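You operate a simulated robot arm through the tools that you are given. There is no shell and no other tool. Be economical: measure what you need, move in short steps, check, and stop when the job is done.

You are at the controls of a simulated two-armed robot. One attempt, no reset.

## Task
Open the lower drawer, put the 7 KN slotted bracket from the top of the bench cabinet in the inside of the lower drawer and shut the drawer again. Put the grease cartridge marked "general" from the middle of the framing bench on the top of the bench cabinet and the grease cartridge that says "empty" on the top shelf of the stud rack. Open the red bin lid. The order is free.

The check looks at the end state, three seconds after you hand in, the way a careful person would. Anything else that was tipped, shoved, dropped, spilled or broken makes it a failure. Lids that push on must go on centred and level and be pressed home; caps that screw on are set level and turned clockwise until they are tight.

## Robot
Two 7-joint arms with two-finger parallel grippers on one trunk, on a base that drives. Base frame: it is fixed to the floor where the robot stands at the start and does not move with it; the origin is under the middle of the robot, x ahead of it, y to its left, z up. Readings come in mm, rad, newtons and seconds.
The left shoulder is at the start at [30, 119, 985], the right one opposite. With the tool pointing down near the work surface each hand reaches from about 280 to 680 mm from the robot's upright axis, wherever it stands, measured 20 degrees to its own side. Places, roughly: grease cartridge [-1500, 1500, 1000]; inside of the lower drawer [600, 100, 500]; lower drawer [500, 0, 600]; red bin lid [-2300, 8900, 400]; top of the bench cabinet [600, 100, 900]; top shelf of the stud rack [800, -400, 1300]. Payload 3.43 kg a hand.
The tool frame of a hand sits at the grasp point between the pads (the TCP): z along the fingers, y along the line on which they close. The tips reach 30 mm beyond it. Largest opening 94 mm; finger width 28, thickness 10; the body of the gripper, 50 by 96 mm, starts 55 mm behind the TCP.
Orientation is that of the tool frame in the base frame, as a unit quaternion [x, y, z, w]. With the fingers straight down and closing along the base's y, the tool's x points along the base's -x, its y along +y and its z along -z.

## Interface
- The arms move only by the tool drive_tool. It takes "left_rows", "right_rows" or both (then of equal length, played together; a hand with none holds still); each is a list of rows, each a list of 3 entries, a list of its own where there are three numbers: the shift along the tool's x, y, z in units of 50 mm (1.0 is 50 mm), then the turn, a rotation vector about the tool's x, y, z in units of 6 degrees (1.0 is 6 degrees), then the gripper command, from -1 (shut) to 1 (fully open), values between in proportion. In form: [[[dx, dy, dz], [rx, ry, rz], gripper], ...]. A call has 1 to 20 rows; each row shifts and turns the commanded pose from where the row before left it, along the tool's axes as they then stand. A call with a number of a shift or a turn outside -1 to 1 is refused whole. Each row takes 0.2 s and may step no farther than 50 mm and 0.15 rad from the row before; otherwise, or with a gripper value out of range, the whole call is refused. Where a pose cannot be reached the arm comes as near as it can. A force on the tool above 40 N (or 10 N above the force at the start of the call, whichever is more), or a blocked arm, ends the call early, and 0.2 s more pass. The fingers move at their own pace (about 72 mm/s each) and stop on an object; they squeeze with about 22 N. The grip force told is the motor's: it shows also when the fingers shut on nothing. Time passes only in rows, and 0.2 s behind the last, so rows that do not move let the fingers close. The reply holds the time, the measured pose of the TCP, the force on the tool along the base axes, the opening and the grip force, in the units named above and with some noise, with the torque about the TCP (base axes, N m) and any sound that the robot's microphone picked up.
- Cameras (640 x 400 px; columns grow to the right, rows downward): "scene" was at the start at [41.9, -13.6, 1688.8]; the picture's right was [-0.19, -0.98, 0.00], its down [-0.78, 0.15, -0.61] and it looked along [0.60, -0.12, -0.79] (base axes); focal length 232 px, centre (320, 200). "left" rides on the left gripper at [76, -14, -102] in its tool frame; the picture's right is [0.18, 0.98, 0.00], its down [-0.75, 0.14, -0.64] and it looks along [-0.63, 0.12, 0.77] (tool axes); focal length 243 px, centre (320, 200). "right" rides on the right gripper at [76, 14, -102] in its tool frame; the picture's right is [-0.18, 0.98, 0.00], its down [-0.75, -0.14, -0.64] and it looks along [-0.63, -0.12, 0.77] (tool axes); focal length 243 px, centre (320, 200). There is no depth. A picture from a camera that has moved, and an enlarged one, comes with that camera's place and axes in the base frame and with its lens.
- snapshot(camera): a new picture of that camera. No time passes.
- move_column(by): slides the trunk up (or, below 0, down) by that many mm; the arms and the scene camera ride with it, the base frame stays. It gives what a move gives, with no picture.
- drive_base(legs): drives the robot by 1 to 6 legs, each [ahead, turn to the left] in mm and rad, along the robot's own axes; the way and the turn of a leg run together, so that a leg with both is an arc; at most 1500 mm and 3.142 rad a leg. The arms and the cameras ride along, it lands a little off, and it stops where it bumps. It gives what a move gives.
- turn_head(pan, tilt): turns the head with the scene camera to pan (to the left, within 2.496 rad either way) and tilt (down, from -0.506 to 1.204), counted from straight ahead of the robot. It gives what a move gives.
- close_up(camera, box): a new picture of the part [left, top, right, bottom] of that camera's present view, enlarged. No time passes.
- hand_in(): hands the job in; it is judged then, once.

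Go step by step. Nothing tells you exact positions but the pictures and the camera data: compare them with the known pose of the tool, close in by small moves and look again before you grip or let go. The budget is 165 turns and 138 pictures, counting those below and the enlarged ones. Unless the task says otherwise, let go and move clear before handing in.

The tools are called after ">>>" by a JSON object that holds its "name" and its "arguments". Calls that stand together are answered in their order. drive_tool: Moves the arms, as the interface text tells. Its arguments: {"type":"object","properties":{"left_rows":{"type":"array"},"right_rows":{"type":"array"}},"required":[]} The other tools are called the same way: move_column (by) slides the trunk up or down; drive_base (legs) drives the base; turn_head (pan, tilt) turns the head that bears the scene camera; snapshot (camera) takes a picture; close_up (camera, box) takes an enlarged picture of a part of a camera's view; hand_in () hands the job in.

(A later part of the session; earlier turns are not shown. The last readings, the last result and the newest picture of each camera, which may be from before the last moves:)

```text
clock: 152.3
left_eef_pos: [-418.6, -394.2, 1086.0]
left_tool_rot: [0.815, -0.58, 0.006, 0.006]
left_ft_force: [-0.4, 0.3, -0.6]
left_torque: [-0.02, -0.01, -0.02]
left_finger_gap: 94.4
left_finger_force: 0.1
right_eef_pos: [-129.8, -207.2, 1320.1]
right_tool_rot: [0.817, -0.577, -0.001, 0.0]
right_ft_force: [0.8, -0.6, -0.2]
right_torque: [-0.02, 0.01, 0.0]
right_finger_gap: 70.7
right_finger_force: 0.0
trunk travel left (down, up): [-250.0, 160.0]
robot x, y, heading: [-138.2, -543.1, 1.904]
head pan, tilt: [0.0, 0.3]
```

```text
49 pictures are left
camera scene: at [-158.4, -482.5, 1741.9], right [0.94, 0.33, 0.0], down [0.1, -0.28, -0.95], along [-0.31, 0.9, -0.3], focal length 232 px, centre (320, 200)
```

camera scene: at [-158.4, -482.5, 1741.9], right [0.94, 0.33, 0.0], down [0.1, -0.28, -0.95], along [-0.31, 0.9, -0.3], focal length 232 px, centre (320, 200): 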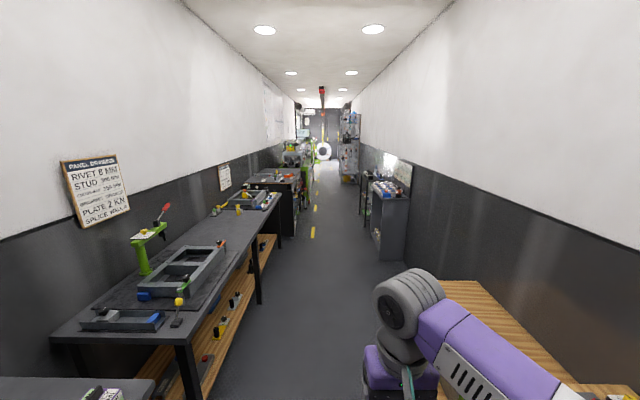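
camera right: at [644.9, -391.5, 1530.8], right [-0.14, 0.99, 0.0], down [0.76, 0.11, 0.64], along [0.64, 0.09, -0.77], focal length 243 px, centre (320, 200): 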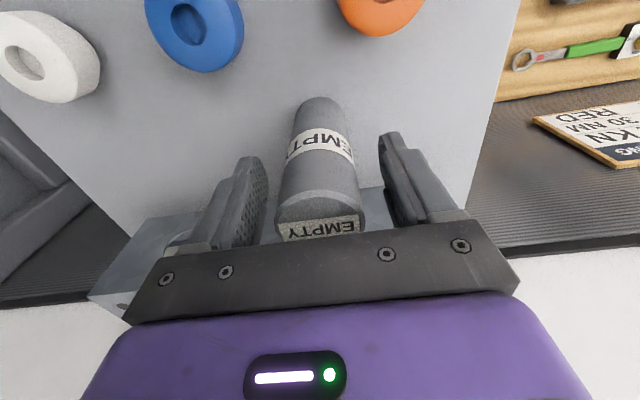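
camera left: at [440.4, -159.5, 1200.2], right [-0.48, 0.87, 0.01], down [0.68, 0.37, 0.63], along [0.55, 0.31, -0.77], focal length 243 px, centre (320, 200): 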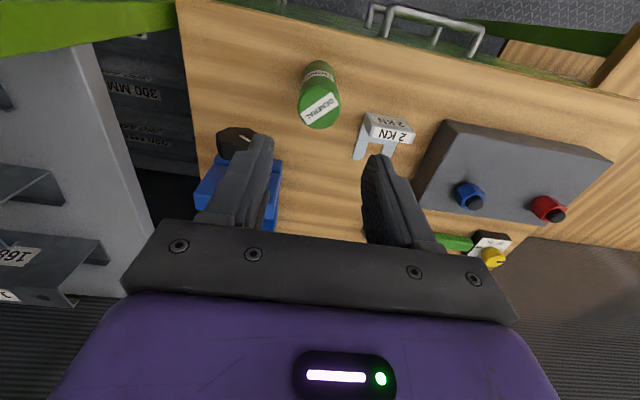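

>>> {"name": "close_up", "arguments": {"camera": "scene", "box": [270, 90, 420, 220]}}

>>> {"name": "drive_tool", "arguments": {"right_rows": [[[0, 0, 0.9], [0, 0, 0], 0.5], [[0, 0, 0.9], [0, 0, 0], 0.5], [[0, 0, 0.9], [0, 0, 0], 0.5], [[0, 0, 0.9], [0, 0, 0], 0.5], [[0, 0, 0.9], [0, 0, 0], 0.5]]}}

```text
3.08 times, centred on (345, 155) of scene
camera zoom: at [-158.4, -482.5, 1741.9], right [0.94, 0.33, 0.0], down [0.1, -0.28, -0.95], along [-0.31, 0.9, -0.3], focal length 715 px, centre (243, 338)
```

zoom: 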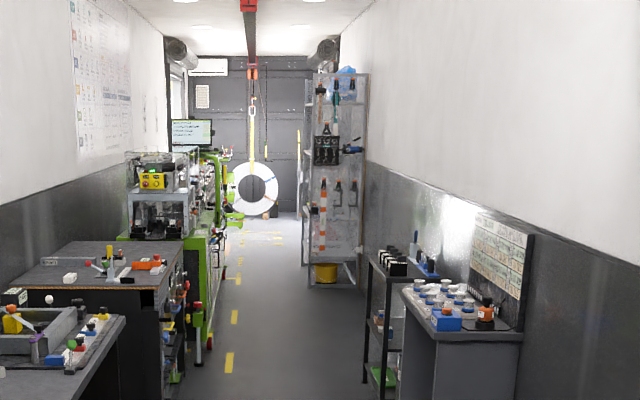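

```text
clock: 153.5
left_eef_pos: [-418.5, -394.1, 1085.6]
left_tool_rot: [0.814, -0.58, 0.006, 0.007]
left_ft_force: [0.2, 0.2, -0.3]
left_torque: [0.0, 0.02, 0.02]
left_finger_gap: 93.7
left_finger_force: 0.1
right_eef_pos: [-130.1, -207.2, 1092.7]
right_tool_rot: [0.816, -0.578, 0.0, 0.001]
right_ft_force: [0.1, 0.1, -1.0]
right_torque: [0.02, 0.03, 0.05]
right_finger_gap: 70.4
right_finger_force: 0.0
trunk travel left (down, up): [-250.0, 160.0]
robot x, y, heading: [-135.9, -544.3, 1.904]
head pan, tilt: [0.0, 0.3]
```

>>> {"name": "drive_base", "arguments": {"legs": [[0, -0.061], [1500, 0], [1500, 0], [1000, 0]]}}

>>> {"name": "snapshot", "arguments": {"camera": "scene"}}

```text
clock: 173.1
left_eef_pos: [-1593.4, 3398.6, 1085.7]
left_tool_rot: [0.811, -0.585, 0.006, 0.006]
left_ft_force: [-0.5, -0.1, 0.3]
left_torque: [0.01, -0.01, 0.03]
left_finger_gap: 93.9
left_finger_force: 0.0
right_eef_pos: [-1301.3, 3581.1, 1092.6]
right_tool_rot: [0.813, -0.583, 0.0, 0.0]
right_ft_force: [-1.0, -0.2, 0.5]
right_torque: [0.0, 0.01, 0.01]
right_finger_gap: 70.7
right_finger_force: 0.0
trunk travel left (down, up): [-250.0, 160.0]
robot x, y, heading: [-1313.8, 3243.6, 1.901]
head pan, tilt: [0.0, 0.3]
```

```text
47 pictures are left
camera scene: at [-1334.7, 3307.3, 1742.0], right [0.95, 0.32, 0.0], down [0.09, -0.28, -0.96], along [-0.3, 0.91, -0.3], focal length 232 px, centre (320, 200)
```

scene: 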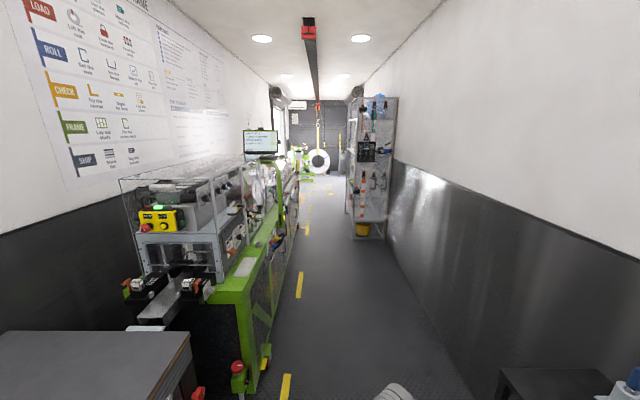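

>>> {"name": "drive_base", "arguments": {"legs": [[0, -0.02], [1500, 0], [1300, 0]]}}

>>> {"name": "snapshot", "arguments": {"camera": "scene"}}

```text
clock: 184.8
left_eef_pos: [-2371.6, 5603.4, 1137.4]
left_tool_rot: [0.837, -0.534, -0.091, -0.084]
left_ft_force: [0.7, -0.8, -0.2]
left_torque: [0.01, 0.0, 0.02]
left_finger_gap: 93.9
left_finger_force: 0.0
right_eef_pos: [-2068.3, 5799.3, 1093.0]
right_tool_rot: [0.819, -0.574, -0.005, 0.001]
right_ft_force: [0.1, -0.5, -0.3]
right_torque: [0.06, 0.02, -0.03]
right_finger_gap: 70.5
right_finger_force: 0.0
trunk travel left (down, up): [-250.0, 160.0]
robot x, y, heading: [-2073.3, 5470.4, 1.927]
head pan, tilt: [0.0, 0.3]
stopped in leg 3: the robot was blocked; the commanded pose is now the measured one
```

```text
46 pictures are left
camera scene: at [-2083.1, 5522.9, 1740.9], right [0.94, 0.35, -0.01], down [0.09, -0.27, -0.96], along [-0.34, 0.9, -0.29], focal length 232 px, centre (320, 200)
```

scene: 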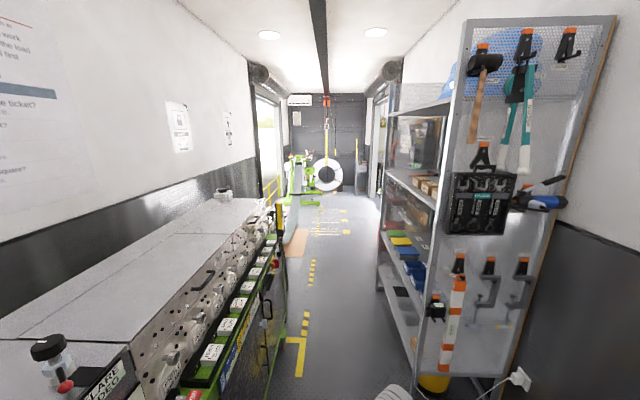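

Something blocked the left arm. I'll look to the left before moving.

>>> {"name": "turn_head", "arguments": {"pan": 1.3, "tilt": 0.7}}

>>> {"name": "snapshot", "arguments": {"camera": "scene"}}

>>> {"name": "snapshot", "arguments": {"camera": "left"}}

```text
clock: 186.2
left_eef_pos: [-2370.3, 5604.1, 1138.5]
left_tool_rot: [0.836, -0.534, -0.093, -0.085]
left_ft_force: [-0.2, -0.6, -1.1]
left_torque: [0.01, -0.03, 0.04]
left_finger_gap: 93.9
left_finger_force: 0.0
right_eef_pos: [-2065.1, 5799.1, 1094.5]
right_tool_rot: [0.819, -0.573, -0.006, 0.0]
right_ft_force: [0.0, -0.2, -0.4]
right_torque: [0.01, 0.01, -0.01]
right_finger_gap: 70.7
right_finger_force: 0.1
trunk travel left (down, up): [-250.0, 160.0]
robot x, y, heading: [-2075.3, 5471.0, 1.927]
head pan, tilt: [1.3, 0.7]
```

```text
45 pictures are left
camera scene: at [-2135.0, 5428.2, 1704.7], right [-0.08, 1.0, 0.01], down [0.63, 0.06, -0.77], along [-0.77, -0.06, -0.64], focal length 232 px, centre (320, 200)
```

scene: 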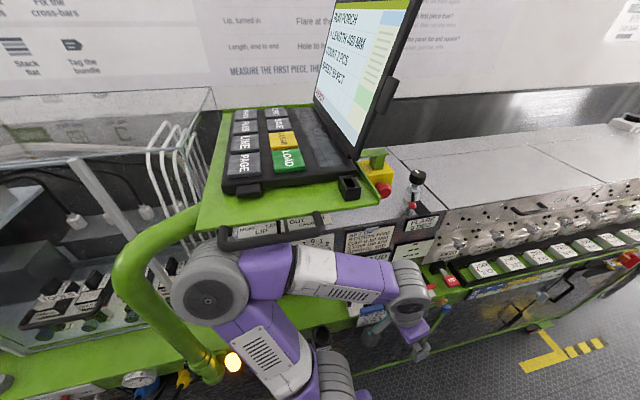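

```text
44 pictures are left
camera left: at [-2319.7, 5518.5, 1220.6], right [-0.82, -0.57, -0.09], down [-0.4, 0.45, 0.8], along [-0.42, 0.69, -0.59], focal length 243 px, centre (320, 200)
```

left: 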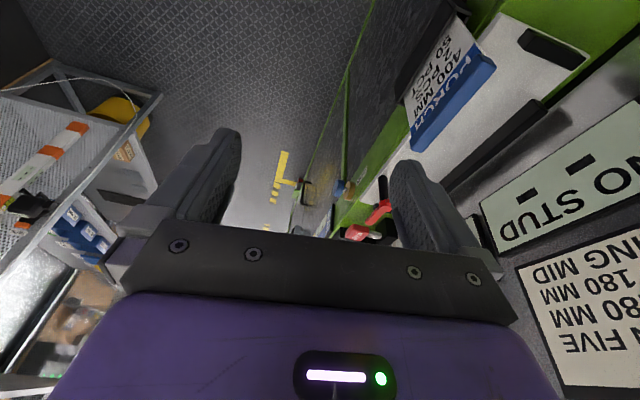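

The left elbow has brushed past the console's green pipe and nothing looks displaced. I'll extend the left hand forward and inward to pull the elbow in.

>>> {"name": "drive_tool", "arguments": {"left_rows": [[[-0.6, -0.35, 0.25], [0, 0, 0], 1], [[-0.6, -0.35, 0.25], [0, 0, 0], 1], [[-0.6, -0.35, 0.25], [0, 0, 0], 1], [[-0.6, -0.35, 0.25], [0, 0, 0], 1]]}}

>>> {"name": "snapshot", "arguments": {"camera": "scene"}}

```text
clock: 186.8
left_eef_pos: [-2386.2, 5642.2, 1166.5]
left_tool_rot: [0.841, -0.497, -0.154, -0.147]
left_ft_force: [-0.4, -0.8, -0.5]
left_torque: [0.02, -0.04, -0.04]
left_finger_gap: 94.0
left_finger_force: 0.0
right_eef_pos: [-2075.6, 5797.9, 1091.4]
right_tool_rot: [0.819, -0.573, -0.002, -0.003]
right_ft_force: [0.1, 0.3, 0.5]
right_torque: [0.03, -0.02, 0.0]
right_finger_gap: 70.6
right_finger_force: 0.0
trunk travel left (down, up): [-250.0, 160.0]
robot x, y, heading: [-2073.1, 5471.3, 1.929]
head pan, tilt: [1.3, 0.7]
stopped in row 2 (left hand): the arm was blocked; the commanded pose is now the measured one
```

```text
43 pictures are left
camera scene: at [-2148.7, 5425.3, 1700.6], right [-0.09, 1.0, 0.01], down [0.64, 0.06, -0.77], along [-0.76, -0.06, -0.64], focal length 232 px, centre (320, 200)
```

scene: 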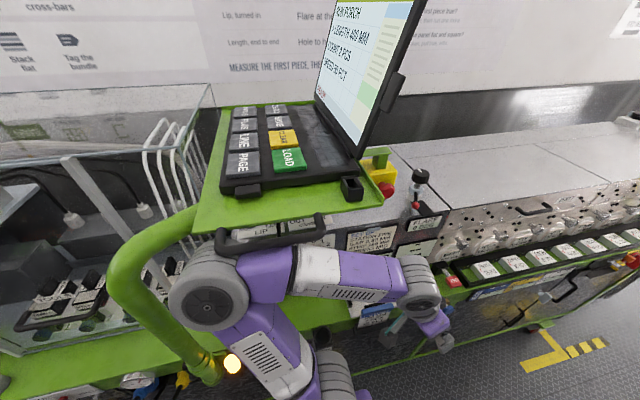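

>>> {"name": "close_up", "arguments": {"camera": "scene", "box": [90, 180, 330, 400]}}

>>> {"name": "turn_head", "arguments": {"pan": 1.9, "tilt": 1.0}}

>>> {"name": "snapshot", "arguments": {"camera": "scene"}}

```text
1.82 times, centred on (210, 290) of scene
camera zoom: at [-2148.7, 5425.3, 1700.6], right [-0.09, 1.0, 0.01], down [0.64, 0.06, -0.77], along [-0.76, -0.06, -0.64], focal length 422 px, centre (520, 36)
```

zoom: 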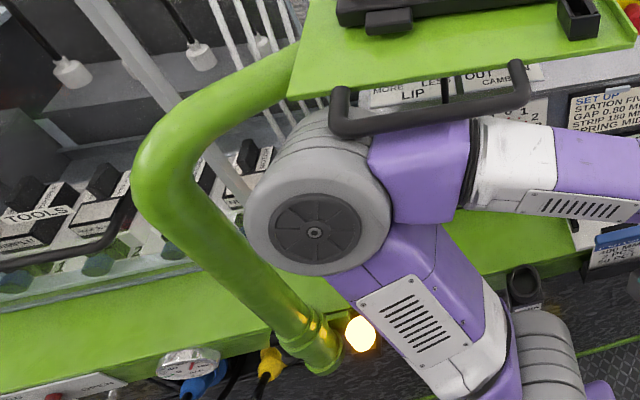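

```text
clock: 187.8
left_eef_pos: [-2386.8, 5641.5, 1167.0]
left_tool_rot: [0.843, -0.494, -0.154, -0.145]
left_ft_force: [-0.3, 0.5, 0.2]
left_torque: [0.01, -0.01, 0.0]
left_finger_gap: 94.1
left_finger_force: 0.0
right_eef_pos: [-2076.9, 5798.2, 1089.4]
right_tool_rot: [0.82, -0.573, -0.003, -0.001]
right_ft_force: [0.5, 0.3, 0.0]
right_torque: [0.01, -0.02, 0.01]
right_finger_gap: 70.7
right_finger_force: 0.1
trunk travel left (down, up): [-250.0, 160.0]
robot x, y, heading: [-2075.0, 5471.6, 1.931]
head pan, tilt: [1.901, 1.0]
```

```text
41 pictures are left
camera scene: at [-2118.5, 5388.8, 1676.7], right [-0.63, 0.77, 0.01], down [0.65, 0.54, -0.54], along [-0.42, -0.34, -0.84], focal length 232 px, centre (320, 200)
```

scene: 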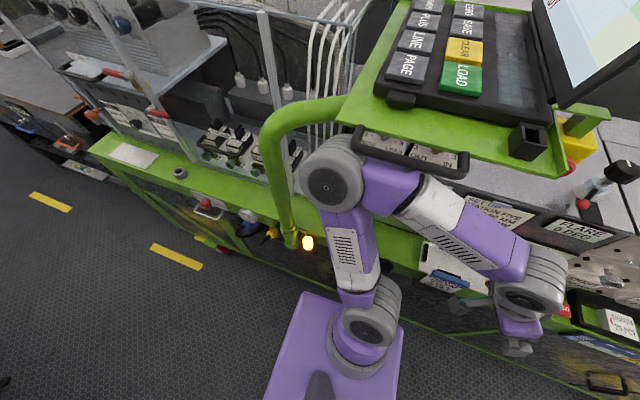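

The left elbow is caught under the console tray's handle bar. I'll lower the trunk a little so the elbow drops free of it.

>>> {"name": "move_column", "arguments": {"by": -60}}

>>> {"name": "snapshot", "arguments": {"camera": "scene"}}

```text
clock: 188.8
left_eef_pos: [-2390.8, 5655.1, 1110.7]
left_tool_rot: [0.842, -0.498, -0.15, -0.142]
left_ft_force: [0.1, -0.1, -0.3]
left_torque: [0.01, 0.0, -0.02]
left_finger_gap: 94.2
left_finger_force: 0.0
right_eef_pos: [-2077.2, 5805.5, 1032.8]
right_tool_rot: [0.819, -0.573, 0.0, 0.0]
right_ft_force: [0.2, -0.4, -0.7]
right_torque: [0.03, 0.02, -0.01]
right_finger_gap: 70.3
right_finger_force: 0.1
trunk travel left (down, up): [-190.0, 220.0]
robot x, y, heading: [-2075.7, 5474.8, 1.928]
head pan, tilt: [1.901, 1.0]
```

```text
40 pictures are left
camera scene: at [-2121.8, 5400.8, 1622.9], right [-0.63, 0.77, 0.0], down [0.65, 0.53, -0.54], along [-0.42, -0.34, -0.84], focal length 232 px, centre (320, 200)
```

scene: 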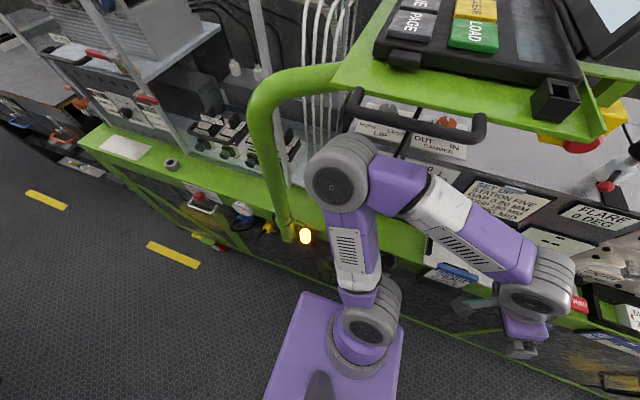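

>>> {"name": "drive_tool", "arguments": {"left_rows": [[[-0.34, -0.21, 0.17], [0, 0, 0], 1], [[-0.34, -0.21, 0.17], [0, 0, 0], 1], [[-0.68, -0.42, 0.33], [0, 0, 0], 1], [[-0.68, -0.42, 0.33], [0, 0, 0], 1], [[-0.68, -0.42, 0.33], [0, 0, 0], 1], [[-0.68, -0.42, 0.33], [0, 0, 0], 1]]}}

>>> {"name": "snapshot", "arguments": {"camera": "scene"}}

```text
clock: 190.2
left_eef_pos: [-2385.2, 5873.0, 1112.1]
left_tool_rot: [0.843, -0.497, -0.15, -0.142]
left_ft_force: [-0.5, 0.5, -1.0]
left_torque: [-0.02, 0.02, 0.02]
left_finger_gap: 94.0
left_finger_force: 0.1
right_eef_pos: [-2077.1, 5805.5, 1032.1]
right_tool_rot: [0.819, -0.574, 0.001, 0.0]
right_ft_force: [0.9, 0.9, -0.2]
right_torque: [0.0, 0.01, 0.05]
right_finger_gap: 70.5
right_finger_force: 0.0
trunk travel left (down, up): [-190.0, 220.0]
robot x, y, heading: [-2078.7, 5466.7, 1.932]
head pan, tilt: [1.901, 1.0]
```

```text
39 pictures are left
camera scene: at [-2121.6, 5402.1, 1622.5], right [-0.63, 0.77, 0.0], down [0.65, 0.53, -0.54], along [-0.42, -0.34, -0.84], focal length 232 px, centre (320, 200)
```

scene: 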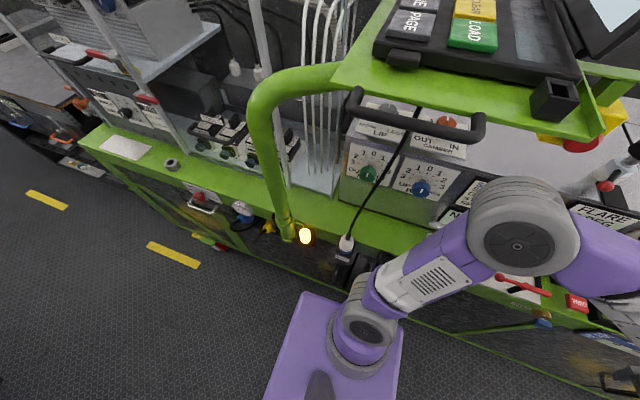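

The arm is free and the console looks unharmed. I'll extend the right hand too, to narrow the profile, and steer back to the middle of the aisle.

>>> {"name": "drive_tool", "arguments": {"right_rows": [[[-0.9, 0, 0], [0, 0, 0], 0.5], [[-0.9, 0, 0], [0, 0, 0], 0.5], [[-0.9, 0, 0], [0, 0, 0], 0.5]]}}

>>> {"name": "drive_base", "arguments": {"legs": [[0, -0.193], [800, 0], [0, 0.12]]}}

>>> {"name": "turn_head", "arguments": {"pan": 0.0, "tilt": 0.45}}

>>> {"name": "snapshot", "arguments": {"camera": "scene"}}

```text
clock: 191.0
left_eef_pos: [-2385.9, 5873.8, 1112.9]
left_tool_rot: [0.843, -0.496, -0.15, -0.141]
left_ft_force: [-1.4, 0.4, -0.3]
left_torque: [0.01, 0.0, 0.03]
left_finger_gap: 94.0
left_finger_force: 0.0
right_eef_pos: [-2123.7, 5934.2, 1029.6]
right_tool_rot: [0.82, -0.573, 0.001, 0.001]
right_ft_force: [0.1, -0.3, -1.5]
right_torque: [-0.05, -0.01, -0.02]
right_finger_gap: 70.5
right_finger_force: 0.0
trunk travel left (down, up): [-190.0, 220.0]
robot x, y, heading: [-2075.5, 5471.3, 1.928]
head pan, tilt: [1.901, 1.0]
```

```text
clock: 196.7
left_eef_pos: [-2483.3, 6696.9, 1112.1]
left_tool_rot: [0.822, -0.53, -0.145, -0.148]
left_ft_force: [-1.1, 0.3, -0.1]
left_torque: [-0.04, 0.0, -0.03]
left_finger_gap: 94.1
left_finger_force: 0.1
right_eef_pos: [-2217.7, 6736.8, 1031.4]
right_tool_rot: [0.796, -0.606, 0.001, 0.0]
right_ft_force: [-0.1, 0.8, 0.5]
right_torque: [-0.03, 0.01, -0.03]
right_finger_gap: 70.6
right_finger_force: 0.1
trunk travel left (down, up): [-190.0, 220.0]
robot x, y, heading: [-2208.4, 6277.7, 1.848]
head pan, tilt: [1.901, 1.0]
```

```text
clock: 198.6
left_eef_pos: [-2483.0, 6697.8, 1112.9]
left_tool_rot: [0.823, -0.53, -0.144, -0.147]
left_ft_force: [0.7, 0.5, -0.6]
left_torque: [-0.03, 0.04, 0.0]
left_finger_gap: 94.2
left_finger_force: 0.0
right_eef_pos: [-2215.8, 6736.7, 1031.2]
right_tool_rot: [0.796, -0.605, 0.001, -0.001]
right_ft_force: [0.3, 0.9, -0.8]
right_torque: [0.03, 0.0, -0.02]
right_finger_gap: 70.4
right_finger_force: 0.1
trunk travel left (down, up): [-190.0, 220.0]
robot x, y, heading: [-2202.7, 6272.1, 1.851]
head pan, tilt: [0.0, 0.45]
```

```text
38 pictures are left
camera scene: at [-2225.7, 6334.7, 1668.0], right [0.96, 0.28, 0.0], down [0.12, -0.42, -0.9], along [-0.25, 0.87, -0.44], focal length 232 px, centre (320, 200)
```

scene: 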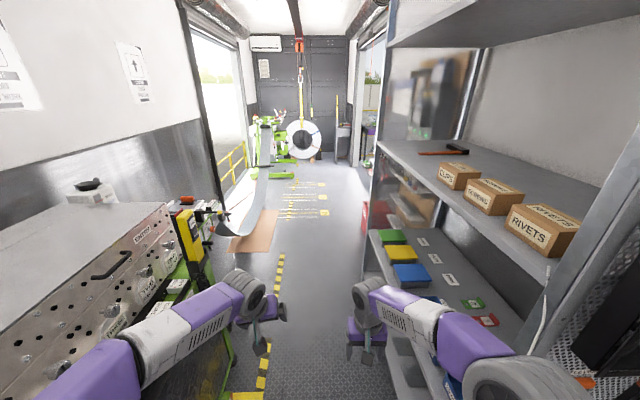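

>>> {"name": "drive_base", "arguments": {"legs": [[0, 0.037], [1400, 0]]}}

>>> {"name": "turn_head", "arguments": {"pan": -0.5, "tilt": 0.65}}

>>> {"name": "snapshot", "arguments": {"camera": "scene"}}

```text
clock: 205.9
left_eef_pos: [-2950.9, 8016.8, 1113.3]
left_tool_rot: [0.836, -0.509, -0.149, -0.145]
left_ft_force: [0.6, 0.0, 0.8]
left_torque: [0.01, 0.03, -0.02]
left_finger_gap: 94.1
left_finger_force: 0.0
right_eef_pos: [-2685.6, 8068.7, 1031.7]
right_tool_rot: [0.811, -0.585, 0.001, 0.0]
right_ft_force: [-0.4, -0.2, -0.5]
right_torque: [0.01, 0.0, 0.01]
right_finger_gap: 70.6
right_finger_force: 0.1
trunk travel left (down, up): [-190.0, 220.0]
robot x, y, heading: [-2654.0, 7609.0, 1.902]
head pan, tilt: [0.0, 0.45]
```

```text
clock: 206.9
left_eef_pos: [-2950.1, 8016.6, 1111.7]
left_tool_rot: [0.836, -0.509, -0.148, -0.144]
left_ft_force: [0.9, 0.3, 0.5]
left_torque: [-0.03, 0.0, 0.02]
left_finger_gap: 94.1
left_finger_force: 0.1
right_eef_pos: [-2685.3, 8069.0, 1031.0]
right_tool_rot: [0.811, -0.585, 0.001, 0.001]
right_ft_force: [-0.7, -0.4, 0.4]
right_torque: [0.0, -0.01, -0.02]
right_finger_gap: 70.3
right_finger_force: 0.0
trunk travel left (down, up): [-190.0, 220.0]
robot x, y, heading: [-2650.9, 7606.6, 1.896]
head pan, tilt: [-0.499, 0.649]
```

```text
37 pictures are left
camera scene: at [-2630.0, 7666.3, 1650.2], right [0.99, -0.17, 0.0], down [-0.1, -0.6, -0.8], along [0.13, 0.79, -0.6], focal length 232 px, centre (320, 200)
```

scene: 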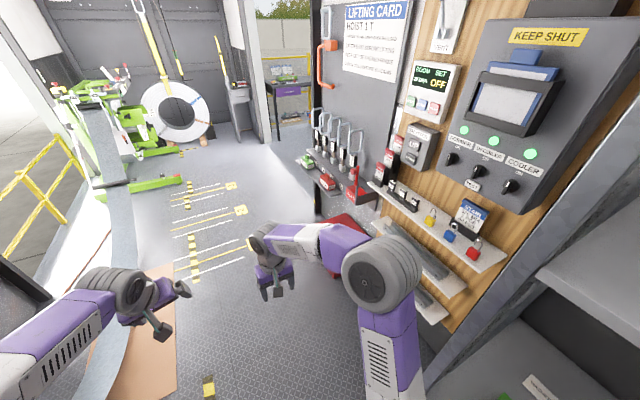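

>>> {"name": "drive_base", "arguments": {"legs": [[600, 0]]}}

>>> {"name": "turn_head", "arguments": {"pan": -1.2, "tilt": 0.8}}

>>> {"name": "snapshot", "arguments": {"camera": "scene"}}

```text
clock: 210.2
left_eef_pos: [-3146.3, 8572.3, 1112.2]
left_tool_rot: [0.838, -0.505, -0.149, -0.143]
left_ft_force: [0.1, 0.4, -1.0]
left_torque: [-0.02, -0.01, -0.02]
left_finger_gap: 93.9
left_finger_force: 0.0
right_eef_pos: [-2882.0, 8626.7, 1031.2]
right_tool_rot: [0.814, -0.582, 0.0, 0.001]
right_ft_force: [-0.5, 0.2, -0.3]
right_torque: [-0.02, 0.0, 0.02]
right_finger_gap: 70.5
right_finger_force: 0.0
trunk travel left (down, up): [-190.0, 220.0]
robot x, y, heading: [-2845.7, 8165.3, 1.91]
head pan, tilt: [-0.499, 0.649]
```

```text
clock: 211.3
left_eef_pos: [-3146.5, 8570.9, 1112.7]
left_tool_rot: [0.838, -0.505, -0.148, -0.143]
left_ft_force: [0.2, 0.6, 0.1]
left_torque: [-0.04, 0.0, -0.01]
left_finger_gap: 94.1
left_finger_force: 0.1
right_eef_pos: [-2881.6, 8625.9, 1031.0]
right_tool_rot: [0.814, -0.581, 0.002, 0.001]
right_ft_force: [0.3, 0.3, 0.4]
right_torque: [0.0, -0.01, -0.02]
right_finger_gap: 70.7
right_finger_force: 0.1
trunk travel left (down, up): [-190.0, 220.0]
robot x, y, heading: [-2844.4, 8165.2, 1.909]
head pan, tilt: [-1.201, 0.799]
```

```text
36 pictures are left
camera scene: at [-2775.6, 8190.4, 1637.6], right [0.65, -0.76, 0.0], down [-0.54, -0.47, -0.7], along [0.53, 0.45, -0.72], focal length 232 px, centre (320, 200)
```

scene: 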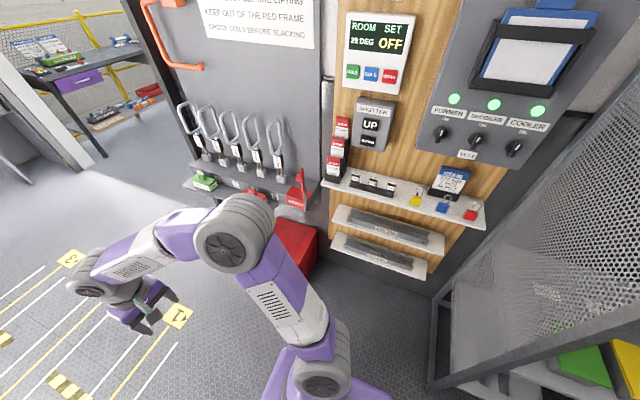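

>>> {"name": "drive_base", "arguments": {"legs": [[250, 0], [0, -1.58]]}}

>>> {"name": "turn_head", "arguments": {"pan": 0.15, "tilt": 0.95}}

>>> {"name": "snapshot", "arguments": {"camera": "scene"}}

```text
clock: 217.0
left_eef_pos: [-2517.1, 8698.0, 1112.4]
left_tool_rot: [-0.227, 0.952, 0.003, 0.206]
left_ft_force: [-0.3, 0.3, -0.1]
left_torque: [0.01, 0.0, 0.0]
left_finger_gap: 94.0
left_finger_force: 0.0
right_eef_pos: [-2466.1, 8432.9, 1030.5]
right_tool_rot: [-0.156, 0.988, 0.0, 0.0]
right_ft_force: [0.2, -0.2, 0.5]
right_torque: [0.02, 0.01, 0.0]
right_finger_gap: 70.7
right_finger_force: 0.0
trunk travel left (down, up): [-190.0, 220.0]
robot x, y, heading: [-2930.3, 8403.2, 0.324]
head pan, tilt: [-1.201, 0.799]
```

```text
clock: 218.5
left_eef_pos: [-2517.4, 8698.4, 1112.9]
left_tool_rot: [-0.228, 0.951, 0.002, 0.207]
left_ft_force: [0.2, 0.0, 1.0]
left_torque: [-0.02, 0.01, -0.03]
left_finger_gap: 93.7
left_finger_force: 0.0
right_eef_pos: [-2466.2, 8433.6, 1031.3]
right_tool_rot: [-0.156, 0.988, -0.001, 0.0]
right_ft_force: [0.3, -0.6, 1.1]
right_torque: [0.0, 0.03, -0.01]
right_finger_gap: 70.5
right_finger_force: 0.1
trunk travel left (down, up): [-190.0, 220.0]
robot x, y, heading: [-2927.6, 8401.8, 0.319]
head pan, tilt: [0.15, 0.949]
```

```text
35 pictures are left
camera scene: at [-2893.3, 8428.9, 1626.1], right [0.45, -0.89, 0.0], down [-0.72, -0.37, -0.58], along [0.52, 0.26, -0.81], focal length 232 px, centre (320, 200)
```

scene: 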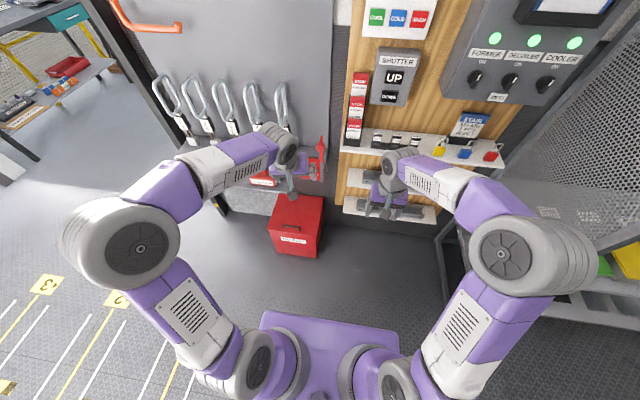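

>>> {"name": "close_up", "arguments": {"camera": "scene", "box": [240, 170, 350, 270]}}

>>> {"name": "snapshot", "arguments": {"camera": "left"}}

>>> {"name": "snapshot", "arguments": {"camera": "right"}}

```text
4.00 times, centred on (295, 220) of scene
camera zoom: at [-2893.3, 8428.9, 1626.1], right [0.45, -0.89, 0.0], down [-0.72, -0.37, -0.58], along [0.52, 0.26, -0.81], focal length 929 px, centre (420, 120)
```

zoom: 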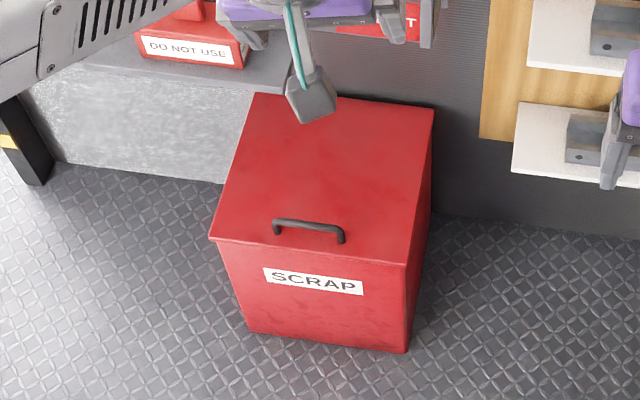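

```text
33 pictures are left
camera left: at [-2613.1, 8642.1, 1178.3], right [-0.58, 0.8, -0.16], down [0.3, 0.39, 0.87], along [0.76, 0.45, -0.46], focal length 243 px, centre (320, 200)
```

left: 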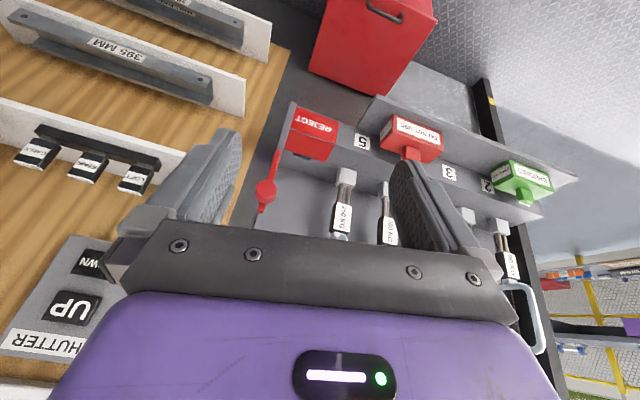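

```text
32 pictures are left
camera right: at [-2543.2, 8423.6, 1134.9], right [-0.13, 0.99, 0.0], down [0.76, 0.1, 0.64], along [0.64, 0.08, -0.77], focal length 243 px, centre (320, 200)
```

right: 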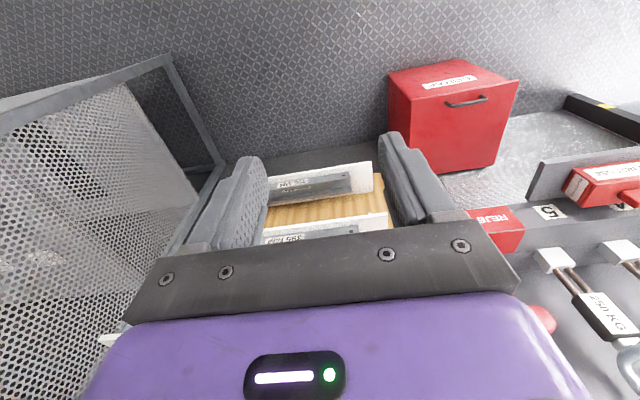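

The "SCRAP" bin lid has a bar handle near its front edge at about (-2369, 8872, 415), with the hinge at the back and a shelf of shackles above. I'll straighten the left hand, move in front of the bin and look again.

>>> {"name": "drive_tool", "arguments": {"left_rows": [[[0.7, 0, 0], [-0.22, 0.99, 0], 1], [[0.7, 0, 0], [-0.22, 0.99, 0], 1], [[0.7, 0, 0], [-0.22, 0.99, 0], 1], [[0.7, 0, 0], [-0.22, 0.99, 0], 1]], "right_rows": [[[0.7, 0, 0], [0, 0, 0], 0], [[0.7, 0, 0], [0, 0, 0], 0], [[0.7, 0, 0], [0, 0, 0], 0], [[0.7, 0, 0], [0, 0, 0], 0]]}}

>>> {"name": "drive_base", "arguments": {"legs": [[0, 0.607], [200, 0], [0, -0.607]]}}

>>> {"name": "turn_head", "arguments": {"pan": 0.1, "tilt": 0.95}}

>>> {"name": "snapshot", "arguments": {"camera": "scene"}}

>>> {"name": "snapshot", "arguments": {"camera": "left"}}

```text
clock: 219.5
left_eef_pos: [-2637.3, 8634.8, 1077.0]
left_tool_rot: [-0.231, 0.973, -0.001, -0.005]
left_ft_force: [0.6, -0.1, -0.2]
left_torque: [0.02, -0.01, 0.03]
left_finger_gap: 94.0
left_finger_force: 0.0
right_eef_pos: [-2600.7, 8388.6, 1033.3]
right_tool_rot: [-0.156, 0.988, 0.0, 0.0]
right_ft_force: [0.3, -0.8, -0.4]
right_torque: [0.03, -0.05, -0.03]
right_finger_gap: 47.2
right_finger_force: 0.0
trunk travel left (down, up): [-190.0, 220.0]
robot x, y, heading: [-2930.8, 8407.1, 0.323]
head pan, tilt: [0.15, 0.949]
```

```text
clock: 224.4
left_eef_pos: [-2516.5, 8796.4, 1077.3]
left_tool_rot: [-0.232, 0.973, -0.001, -0.005]
left_ft_force: [0.2, -0.3, 0.2]
left_torque: [-0.01, -0.02, -0.04]
left_finger_gap: 93.9
left_finger_force: 0.0
right_eef_pos: [-2480.5, 8550.5, 1032.3]
right_tool_rot: [-0.156, 0.988, 0.0, -0.001]
right_ft_force: [0.2, -0.3, -0.5]
right_torque: [0.01, -0.02, 0.0]
right_finger_gap: 47.1
right_finger_force: 0.0
trunk travel left (down, up): [-190.0, 220.0]
robot x, y, heading: [-2803.4, 8564.1, 0.328]
head pan, tilt: [0.15, 0.949]
```

```text
clock: 225.0
left_eef_pos: [-2516.8, 8795.4, 1077.0]
left_tool_rot: [-0.232, 0.973, -0.001, -0.004]
left_ft_force: [-1.3, -0.3, -0.4]
left_torque: [0.02, 0.03, 0.01]
left_finger_gap: 94.1
left_finger_force: 0.0
right_eef_pos: [-2481.4, 8550.7, 1032.7]
right_tool_rot: [-0.157, 0.988, 0.0, -0.001]
right_ft_force: [-0.3, -0.1, -0.3]
right_torque: [-0.02, -0.01, -0.02]
right_finger_gap: 47.2
right_finger_force: 0.1
trunk travel left (down, up): [-190.0, 220.0]
robot x, y, heading: [-2810.4, 8561.5, 0.323]
head pan, tilt: [0.099, 0.949]
```

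```text
31 pictures are left
camera scene: at [-2772.7, 8585.6, 1626.1], right [0.41, -0.91, 0.0], down [-0.74, -0.33, -0.58], along [0.53, 0.24, -0.81], focal length 232 px, centre (320, 200)
```

scene: 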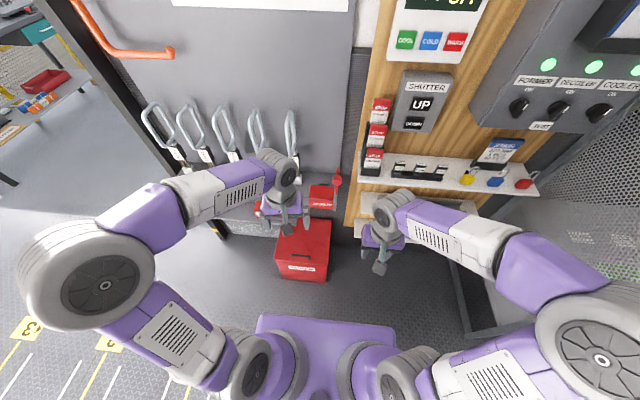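

```text
30 pictures are left
camera left: at [-2578.2, 8749.0, 1180.7], right [-0.61, 0.79, 0.0], down [0.61, 0.47, 0.64], along [0.5, 0.39, -0.77], focal length 243 px, centre (320, 200)
```

left: 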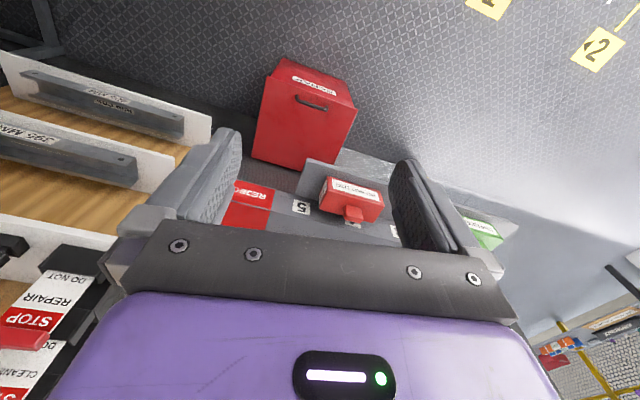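

The handle position is confirmed at about (-2369, 8872, 415). A shelf lip sits above the lid's left part, so I'll use a 45° forward-down grip. I'm lowering the trunk and turning the left hand.

>>> {"name": "move_column", "arguments": {"by": -180}}

>>> {"name": "drive_tool", "arguments": {"left_rows": [[[0, 0, 0], [-0.391, -0.391, 0.943], 0], [[0, 0, 0], [-0.391, -0.391, 0.943], 0], [[0, 0, 0], [-0.391, -0.391, 0.943], 0], [[0, 0, 0], [-0.391, -0.391, 0.943], 0], [[0, 0, 0], [-0.391, -0.391, 0.943], 0], [[0, 0, 0], [-0.391, -0.391, 0.943], 0], [[0, 0, 0], [-0.391, -0.391, 0.943], 0], [[0, 0, 0], [-0.391, -0.391, 0.943], 0], [[0, 0, 0], [-0.391, -0.391, 0.943], 0], [[0, 0, 0], [-0.391, -0.391, 0.943], 0], [[0, 0, 0], [-0.391, -0.391, 0.943], 0], [[0, 0, 0], [-0.391, -0.391, 0.943], 0], [[0, 0, 0], [-0.391, -0.391, 0.943], 0], [[0, 0, 0], [-0.391, -0.391, 0.943], 0], [[0, 0, 0], [-0.391, -0.391, 0.943], 0]]}}

>>> {"name": "snapshot", "arguments": {"camera": "scene"}}

```text
clock: 227.0
left_eef_pos: [-2518.7, 8796.0, 896.2]
left_tool_rot: [-0.232, 0.973, 0.0, -0.005]
left_ft_force: [-0.6, 0.5, -0.6]
left_torque: [0.0, 0.03, -0.01]
left_finger_gap: 93.8
left_finger_force: 0.1
right_eef_pos: [-2480.9, 8551.1, 852.6]
right_tool_rot: [-0.156, 0.988, -0.001, -0.001]
right_ft_force: [-0.7, 1.5, 0.5]
right_torque: [-0.02, 0.0, 0.0]
right_finger_gap: 47.0
right_finger_force: 0.1
trunk travel left (down, up): [-10.0, 400.0]
robot x, y, heading: [-2807.3, 8566.7, 0.325]
head pan, tilt: [0.099, 0.949]
```

```text
clock: 230.2
left_eef_pos: [-2513.4, 8796.3, 898.7]
left_tool_rot: [0.485, 0.788, 0.323, 0.197]
left_ft_force: [0.6, -0.2, 0.2]
left_torque: [0.0, 0.0, 0.01]
left_finger_gap: 46.7
left_finger_force: 0.2
left hand out of reach, approached as far as the arm can: row 15
right_eef_pos: [-2479.7, 8550.5, 852.8]
right_tool_rot: [-0.156, 0.988, 0.0, -0.002]
right_ft_force: [-0.2, 0.3, -0.5]
right_torque: [-0.01, 0.0, 0.0]
right_finger_gap: 46.8
right_finger_force: 0.0
trunk travel left (down, up): [-10.0, 400.0]
robot x, y, heading: [-2810.1, 8564.6, 0.319]
head pan, tilt: [0.099, 0.949]
```

```text
29 pictures are left
camera scene: at [-2772.5, 8585.5, 1446.1], right [0.41, -0.91, 0.0], down [-0.74, -0.33, -0.58], along [0.53, 0.24, -0.81], focal length 232 px, centre (320, 200)
```

scene: 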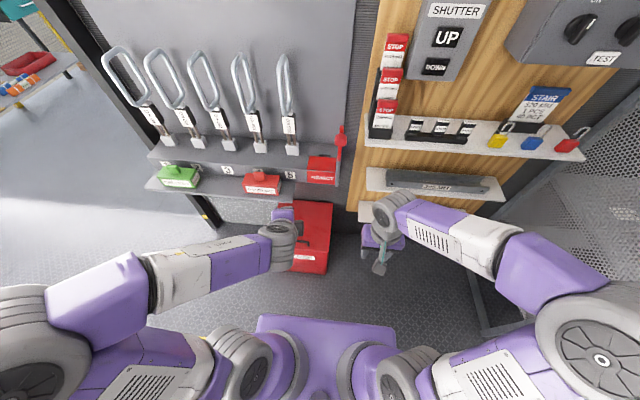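

>>> {"name": "drive_tool", "arguments": {"left_rows": [[[0, -0.445, 0.758], [0, 0, 0], 0], [[0, -0.445, 0.758], [0, 0, 0], 0], [[0, -0.445, 0.758], [0, 0, 0], 0], [[0, -0.445, 0.758], [0, 0, 0], 0], [[0, -0.445, 0.758], [0, 0, 0], 0], [[0, -0.445, 0.758], [0, 0, 0], 0], [[0, -0.445, 0.758], [0, 0, 0], 0], [[0, -0.445, 0.758], [0, 0, 0], 0], [[0, -0.445, 0.758], [0, 0, 0], 0], [[0, -0.445, 0.758], [0, 0, 0], 0]]}}

>>> {"name": "snapshot", "arguments": {"camera": "left"}}

>>> {"name": "close_up", "arguments": {"camera": "scene", "box": [220, 150, 380, 300]}}

```text
clock: 232.4
left_eef_pos: [-2395.5, 8844.6, 482.8]
left_tool_rot: [0.484, 0.788, 0.323, 0.199]
left_ft_force: [0.1, 0.6, -0.4]
left_torque: [-0.02, 0.0, -0.03]
left_finger_gap: 47.1
left_finger_force: 0.0
left hand out of reach, approached as far as the arm can: row 1, 2
right_eef_pos: [-2480.9, 8551.7, 852.7]
right_tool_rot: [-0.156, 0.988, 0.0, -0.001]
right_ft_force: [0.3, -0.2, -0.9]
right_torque: [-0.01, -0.02, 0.0]
right_finger_gap: 47.0
right_finger_force: 0.1
trunk travel left (down, up): [-10.0, 400.0]
robot x, y, heading: [-2810.2, 8563.2, 0.318]
head pan, tilt: [0.099, 0.949]
```

```text
28 pictures are left
camera left: at [-2502.9, 8875.1, 546.7], right [0.54, 0.48, 0.69], down [0.03, -0.83, 0.56], along [0.84, -0.28, -0.46], focal length 243 px, centre (320, 200)
```

left: 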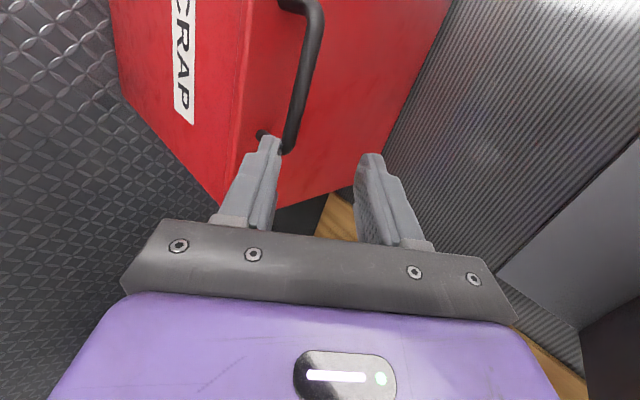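

```text
2.67 times, centred on (300, 225) of scene
camera zoom: at [-2772.5, 8585.6, 1446.1], right [0.41, -0.91, 0.0], down [-0.74, -0.33, -0.58], along [0.53, 0.24, -0.81], focal length 619 px, centre (373, 133)
```

zoom: 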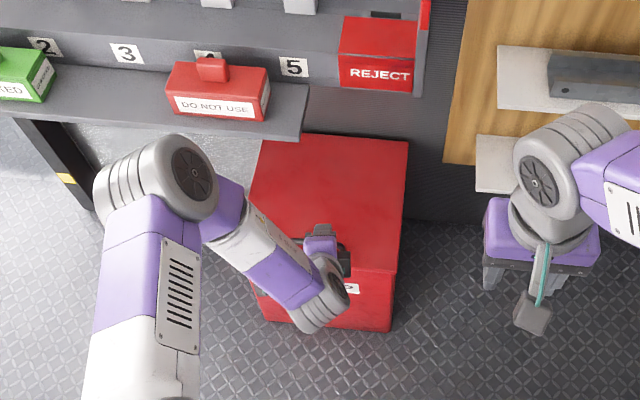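

>>> {"name": "drive_tool", "arguments": {"left_rows": [[[0.42, -0.2, 0], [0, 0, 0], -0.4], [[0, -0.2, 0.4], [0, 0, 0], -0.4], [[0, 0, 0.5], [0, 0, 0], -0.4]]}}

>>> {"name": "snapshot", "arguments": {"camera": "left"}}

```text
clock: 233.2
left_eef_pos: [-2382.3, 8861.2, 452.9]
left_tool_rot: [0.483, 0.789, 0.324, 0.197]
left_ft_force: [0.3, -0.2, 0.1]
left_torque: [0.01, 0.0, -0.03]
left_finger_gap: 28.2
left_finger_force: 0.0
left hand out of reach, approached as far as the arm can: row 1, 2
right_eef_pos: [-2481.3, 8549.9, 851.8]
right_tool_rot: [-0.156, 0.988, -0.001, -0.001]
right_ft_force: [0.5, 0.7, -0.3]
right_torque: [-0.01, 0.02, 0.01]
right_finger_gap: 47.2
right_finger_force: 0.1
trunk travel left (down, up): [-10.0, 400.0]
robot x, y, heading: [-2810.9, 8563.3, 0.321]
head pan, tilt: [0.099, 0.949]
```

```text
26 pictures are left
camera left: at [-2490.6, 8891.6, 517.5], right [0.54, 0.48, 0.69], down [0.03, -0.83, 0.55], along [0.84, -0.28, -0.46], focal length 243 px, centre (320, 200)
```

left: 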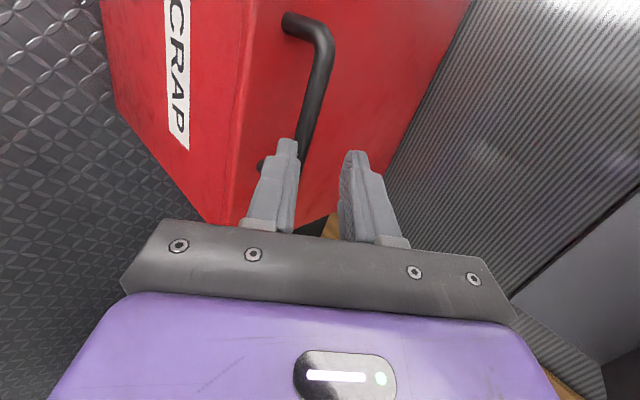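

>>> {"name": "move_column", "arguments": {"by": -10}}

>>> {"name": "drive_tool", "arguments": {"left_rows": [[[0, -0.14, 0], [0, 0, 0], -0.4], [[0, 0, 0.3], [0, 0, 0], -0.4], [[0, 0, 0.3], [0, 0, 0], -0.4]]}}

>>> {"name": "snapshot", "arguments": {"camera": "left"}}

```text
clock: 233.8
left_eef_pos: [-2382.2, 8861.8, 442.9]
left_tool_rot: [0.483, 0.789, 0.324, 0.197]
left_ft_force: [-0.2, 0.9, 0.3]
left_torque: [0.0, -0.01, -0.01]
left_finger_gap: 28.1
left_finger_force: 0.1
right_eef_pos: [-2481.3, 8551.0, 843.1]
right_tool_rot: [-0.156, 0.988, 0.0, -0.001]
right_ft_force: [0.2, 0.8, -0.9]
right_torque: [0.0, 0.02, -0.02]
right_finger_gap: 47.1
right_finger_force: 0.1
trunk travel left (down, up): [0.0, 410.0]
robot x, y, heading: [-2809.7, 8562.7, 0.32]
head pan, tilt: [0.099, 0.949]
```

```text
clock: 234.6
left_eef_pos: [-2368.9, 8869.3, 417.7]
left_tool_rot: [0.484, 0.789, 0.324, 0.195]
left_ft_force: [-0.3, 0.8, 0.3]
left_torque: [0.02, -0.02, -0.05]
left_finger_gap: 28.0
left_finger_force: 0.2
right_eef_pos: [-2481.2, 8550.5, 842.3]
right_tool_rot: [-0.156, 0.988, 0.0, 0.0]
right_ft_force: [-0.3, -0.2, 0.1]
right_torque: [0.01, -0.02, -0.01]
right_finger_gap: 46.8
right_finger_force: 0.0
trunk travel left (down, up): [0.0, 410.0]
robot x, y, heading: [-2811.6, 8563.8, 0.323]
head pan, tilt: [0.099, 0.949]
```

```text
25 pictures are left
camera left: at [-2476.8, 8898.5, 481.4], right [0.54, 0.48, 0.69], down [0.04, -0.83, 0.55], along [0.84, -0.27, -0.47], focal length 243 px, centre (320, 200)
```

left: 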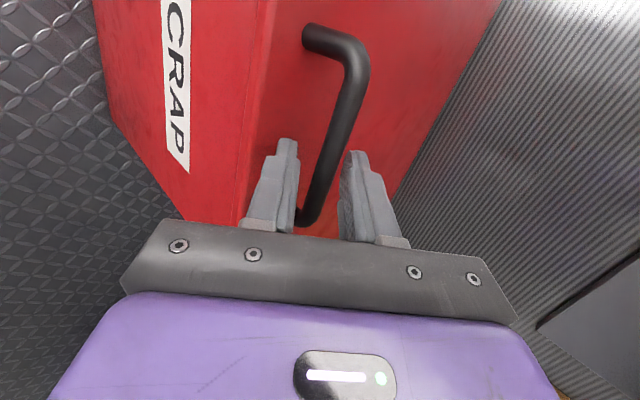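

The bar is between the fingers. A few mm more, then grip.

>>> {"name": "drive_tool", "arguments": {"left_rows": [[[0, 0, 0.12], [0, 0, 0], -0.4], [[0, 0, 0], [0, 0, 0], -1], [[0, 0, 0], [0, 0, 0], -1], [[0, 0, 0], [0, 0, 0], -1]]}}

>>> {"name": "snapshot", "arguments": {"camera": "left"}}

```text
clock: 235.6
left_eef_pos: [-2365.1, 8871.6, 414.5]
left_tool_rot: [0.484, 0.788, 0.327, 0.196]
left_ft_force: [1.1, -1.7, -0.5]
left_torque: [0.87, 0.21, -1.07]
left_finger_gap: 14.9
left_finger_force: 45.2
right_eef_pos: [-2481.1, 8550.6, 843.4]
right_tool_rot: [-0.157, 0.988, 0.001, -0.001]
right_ft_force: [0.6, 0.4, 0.4]
right_torque: [-0.01, -0.04, 0.02]
right_finger_gap: 46.8
right_finger_force: 0.0
trunk travel left (down, up): [0.0, 410.0]
robot x, y, heading: [-2808.2, 8567.4, 0.324]
head pan, tilt: [0.099, 0.949]
```

```text
24 pictures are left
camera left: at [-2472.8, 8900.8, 478.4], right [0.54, 0.48, 0.69], down [0.03, -0.83, 0.55], along [0.84, -0.28, -0.47], focal length 243 px, centre (320, 200)
```

left: 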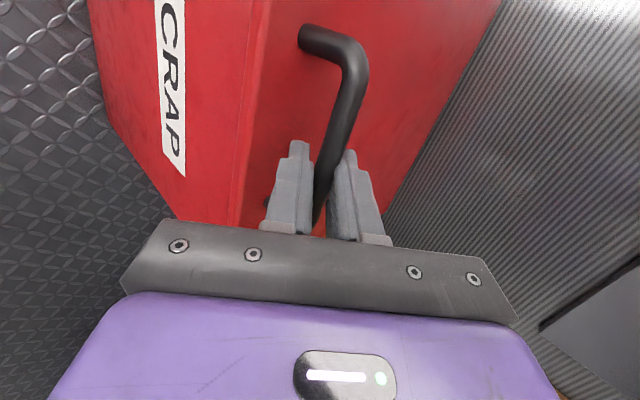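

Gripped. Now I'll lift the lid along its arc in small steps.

>>> {"name": "drive_tool", "arguments": {"left_rows": [[[-0.01, 0.366, -0.279], [0, 0, 0], -1], [[-0.016, 0.388, -0.248], [0, 0, 0], -1], [[-0.022, 0.408, -0.212], [0, 0, 0], -1], [[-0.027, 0.425, -0.176], [0, 0, 0], -1]]}}

>>> {"name": "close_up", "arguments": {"camera": "scene", "box": [220, 120, 380, 280]}}

```text
clock: 236.6
left_eef_pos: [-2338.5, 8879.3, 501.1]
left_tool_rot: [0.484, 0.789, 0.324, 0.197]
left_ft_force: [26.6, 6.8, -15.4]
left_torque: [0.89, 0.19, -0.88]
left_finger_gap: 14.1
left_finger_force: 44.8
right_eef_pos: [-2479.4, 8550.9, 842.3]
right_tool_rot: [-0.156, 0.988, -0.001, -0.002]
right_ft_force: [0.5, -0.8, 0.1]
right_torque: [0.03, 0.02, -0.02]
right_finger_gap: 47.1
right_finger_force: 0.0
trunk travel left (down, up): [0.0, 410.0]
robot x, y, heading: [-2808.1, 8562.2, 0.32]
head pan, tilt: [0.099, 0.949]
```

```text
2.50 times, centred on (300, 200) of scene
camera zoom: at [-2769.3, 8586.7, 1435.9], right [0.41, -0.91, 0.0], down [-0.74, -0.33, -0.58], along [0.53, 0.24, -0.81], focal length 581 px, centre (370, 200)
```

zoom: 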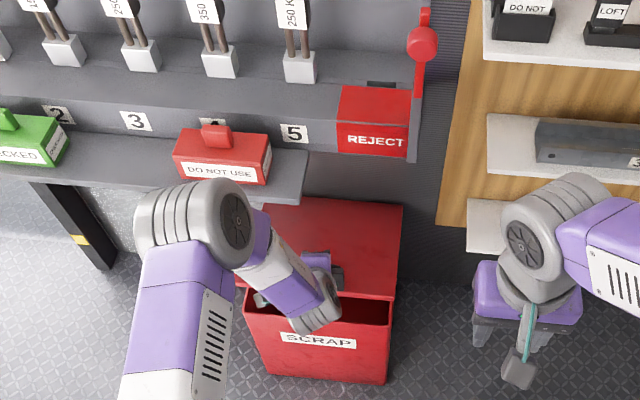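

>>> {"name": "drive_tool", "arguments": {"left_rows": [[[-0.04, 0.43, -0.03], [0, 0, 0], -1], [[-0.036, 0.388, -0.056], [0, 0, 0], -1], [[-0.04, 0.388, -0.022], [0, 0, 0], -1], [[-0.043, 0.388, 0.011], [0, 0, 0], -1]]}}

>>> {"name": "close_up", "arguments": {"camera": "scene", "box": [220, 120, 380, 280]}}

```text
clock: 237.6
left_eef_pos: [-2297.8, 8893.1, 561.0]
left_tool_rot: [0.484, 0.788, 0.325, 0.197]
left_ft_force: [-21.0, -4.8, 22.4]
left_torque: [0.93, 0.16, -0.93]
left_finger_gap: 14.0
left_finger_force: 44.9
right_eef_pos: [-2483.0, 8550.0, 844.4]
right_tool_rot: [-0.157, 0.988, 0.001, 0.0]
right_ft_force: [0.3, 0.3, 0.7]
right_torque: [0.01, -0.02, 0.02]
right_finger_gap: 47.0
right_finger_force: 0.0
trunk travel left (down, up): [0.0, 410.0]
robot x, y, heading: [-2807.8, 8563.8, 0.321]
head pan, tilt: [0.099, 0.949]
stopped in row 4 (left hand): the force on the tool passed its limit at 45 N (the readings are from after the stop); the commanded pose is now the measured one
```

```text
2.50 times, centred on (300, 200) of scene
camera zoom: at [-2777.2, 8583.5, 1436.4], right [0.41, -0.91, 0.0], down [-0.74, -0.33, -0.58], along [0.53, 0.24, -0.81], focal length 581 px, centre (370, 200)
```

zoom: 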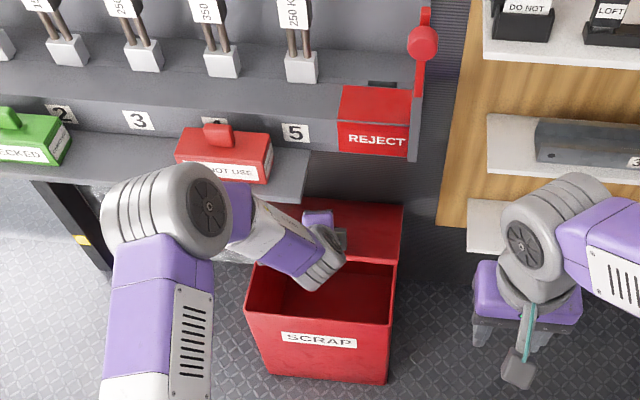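

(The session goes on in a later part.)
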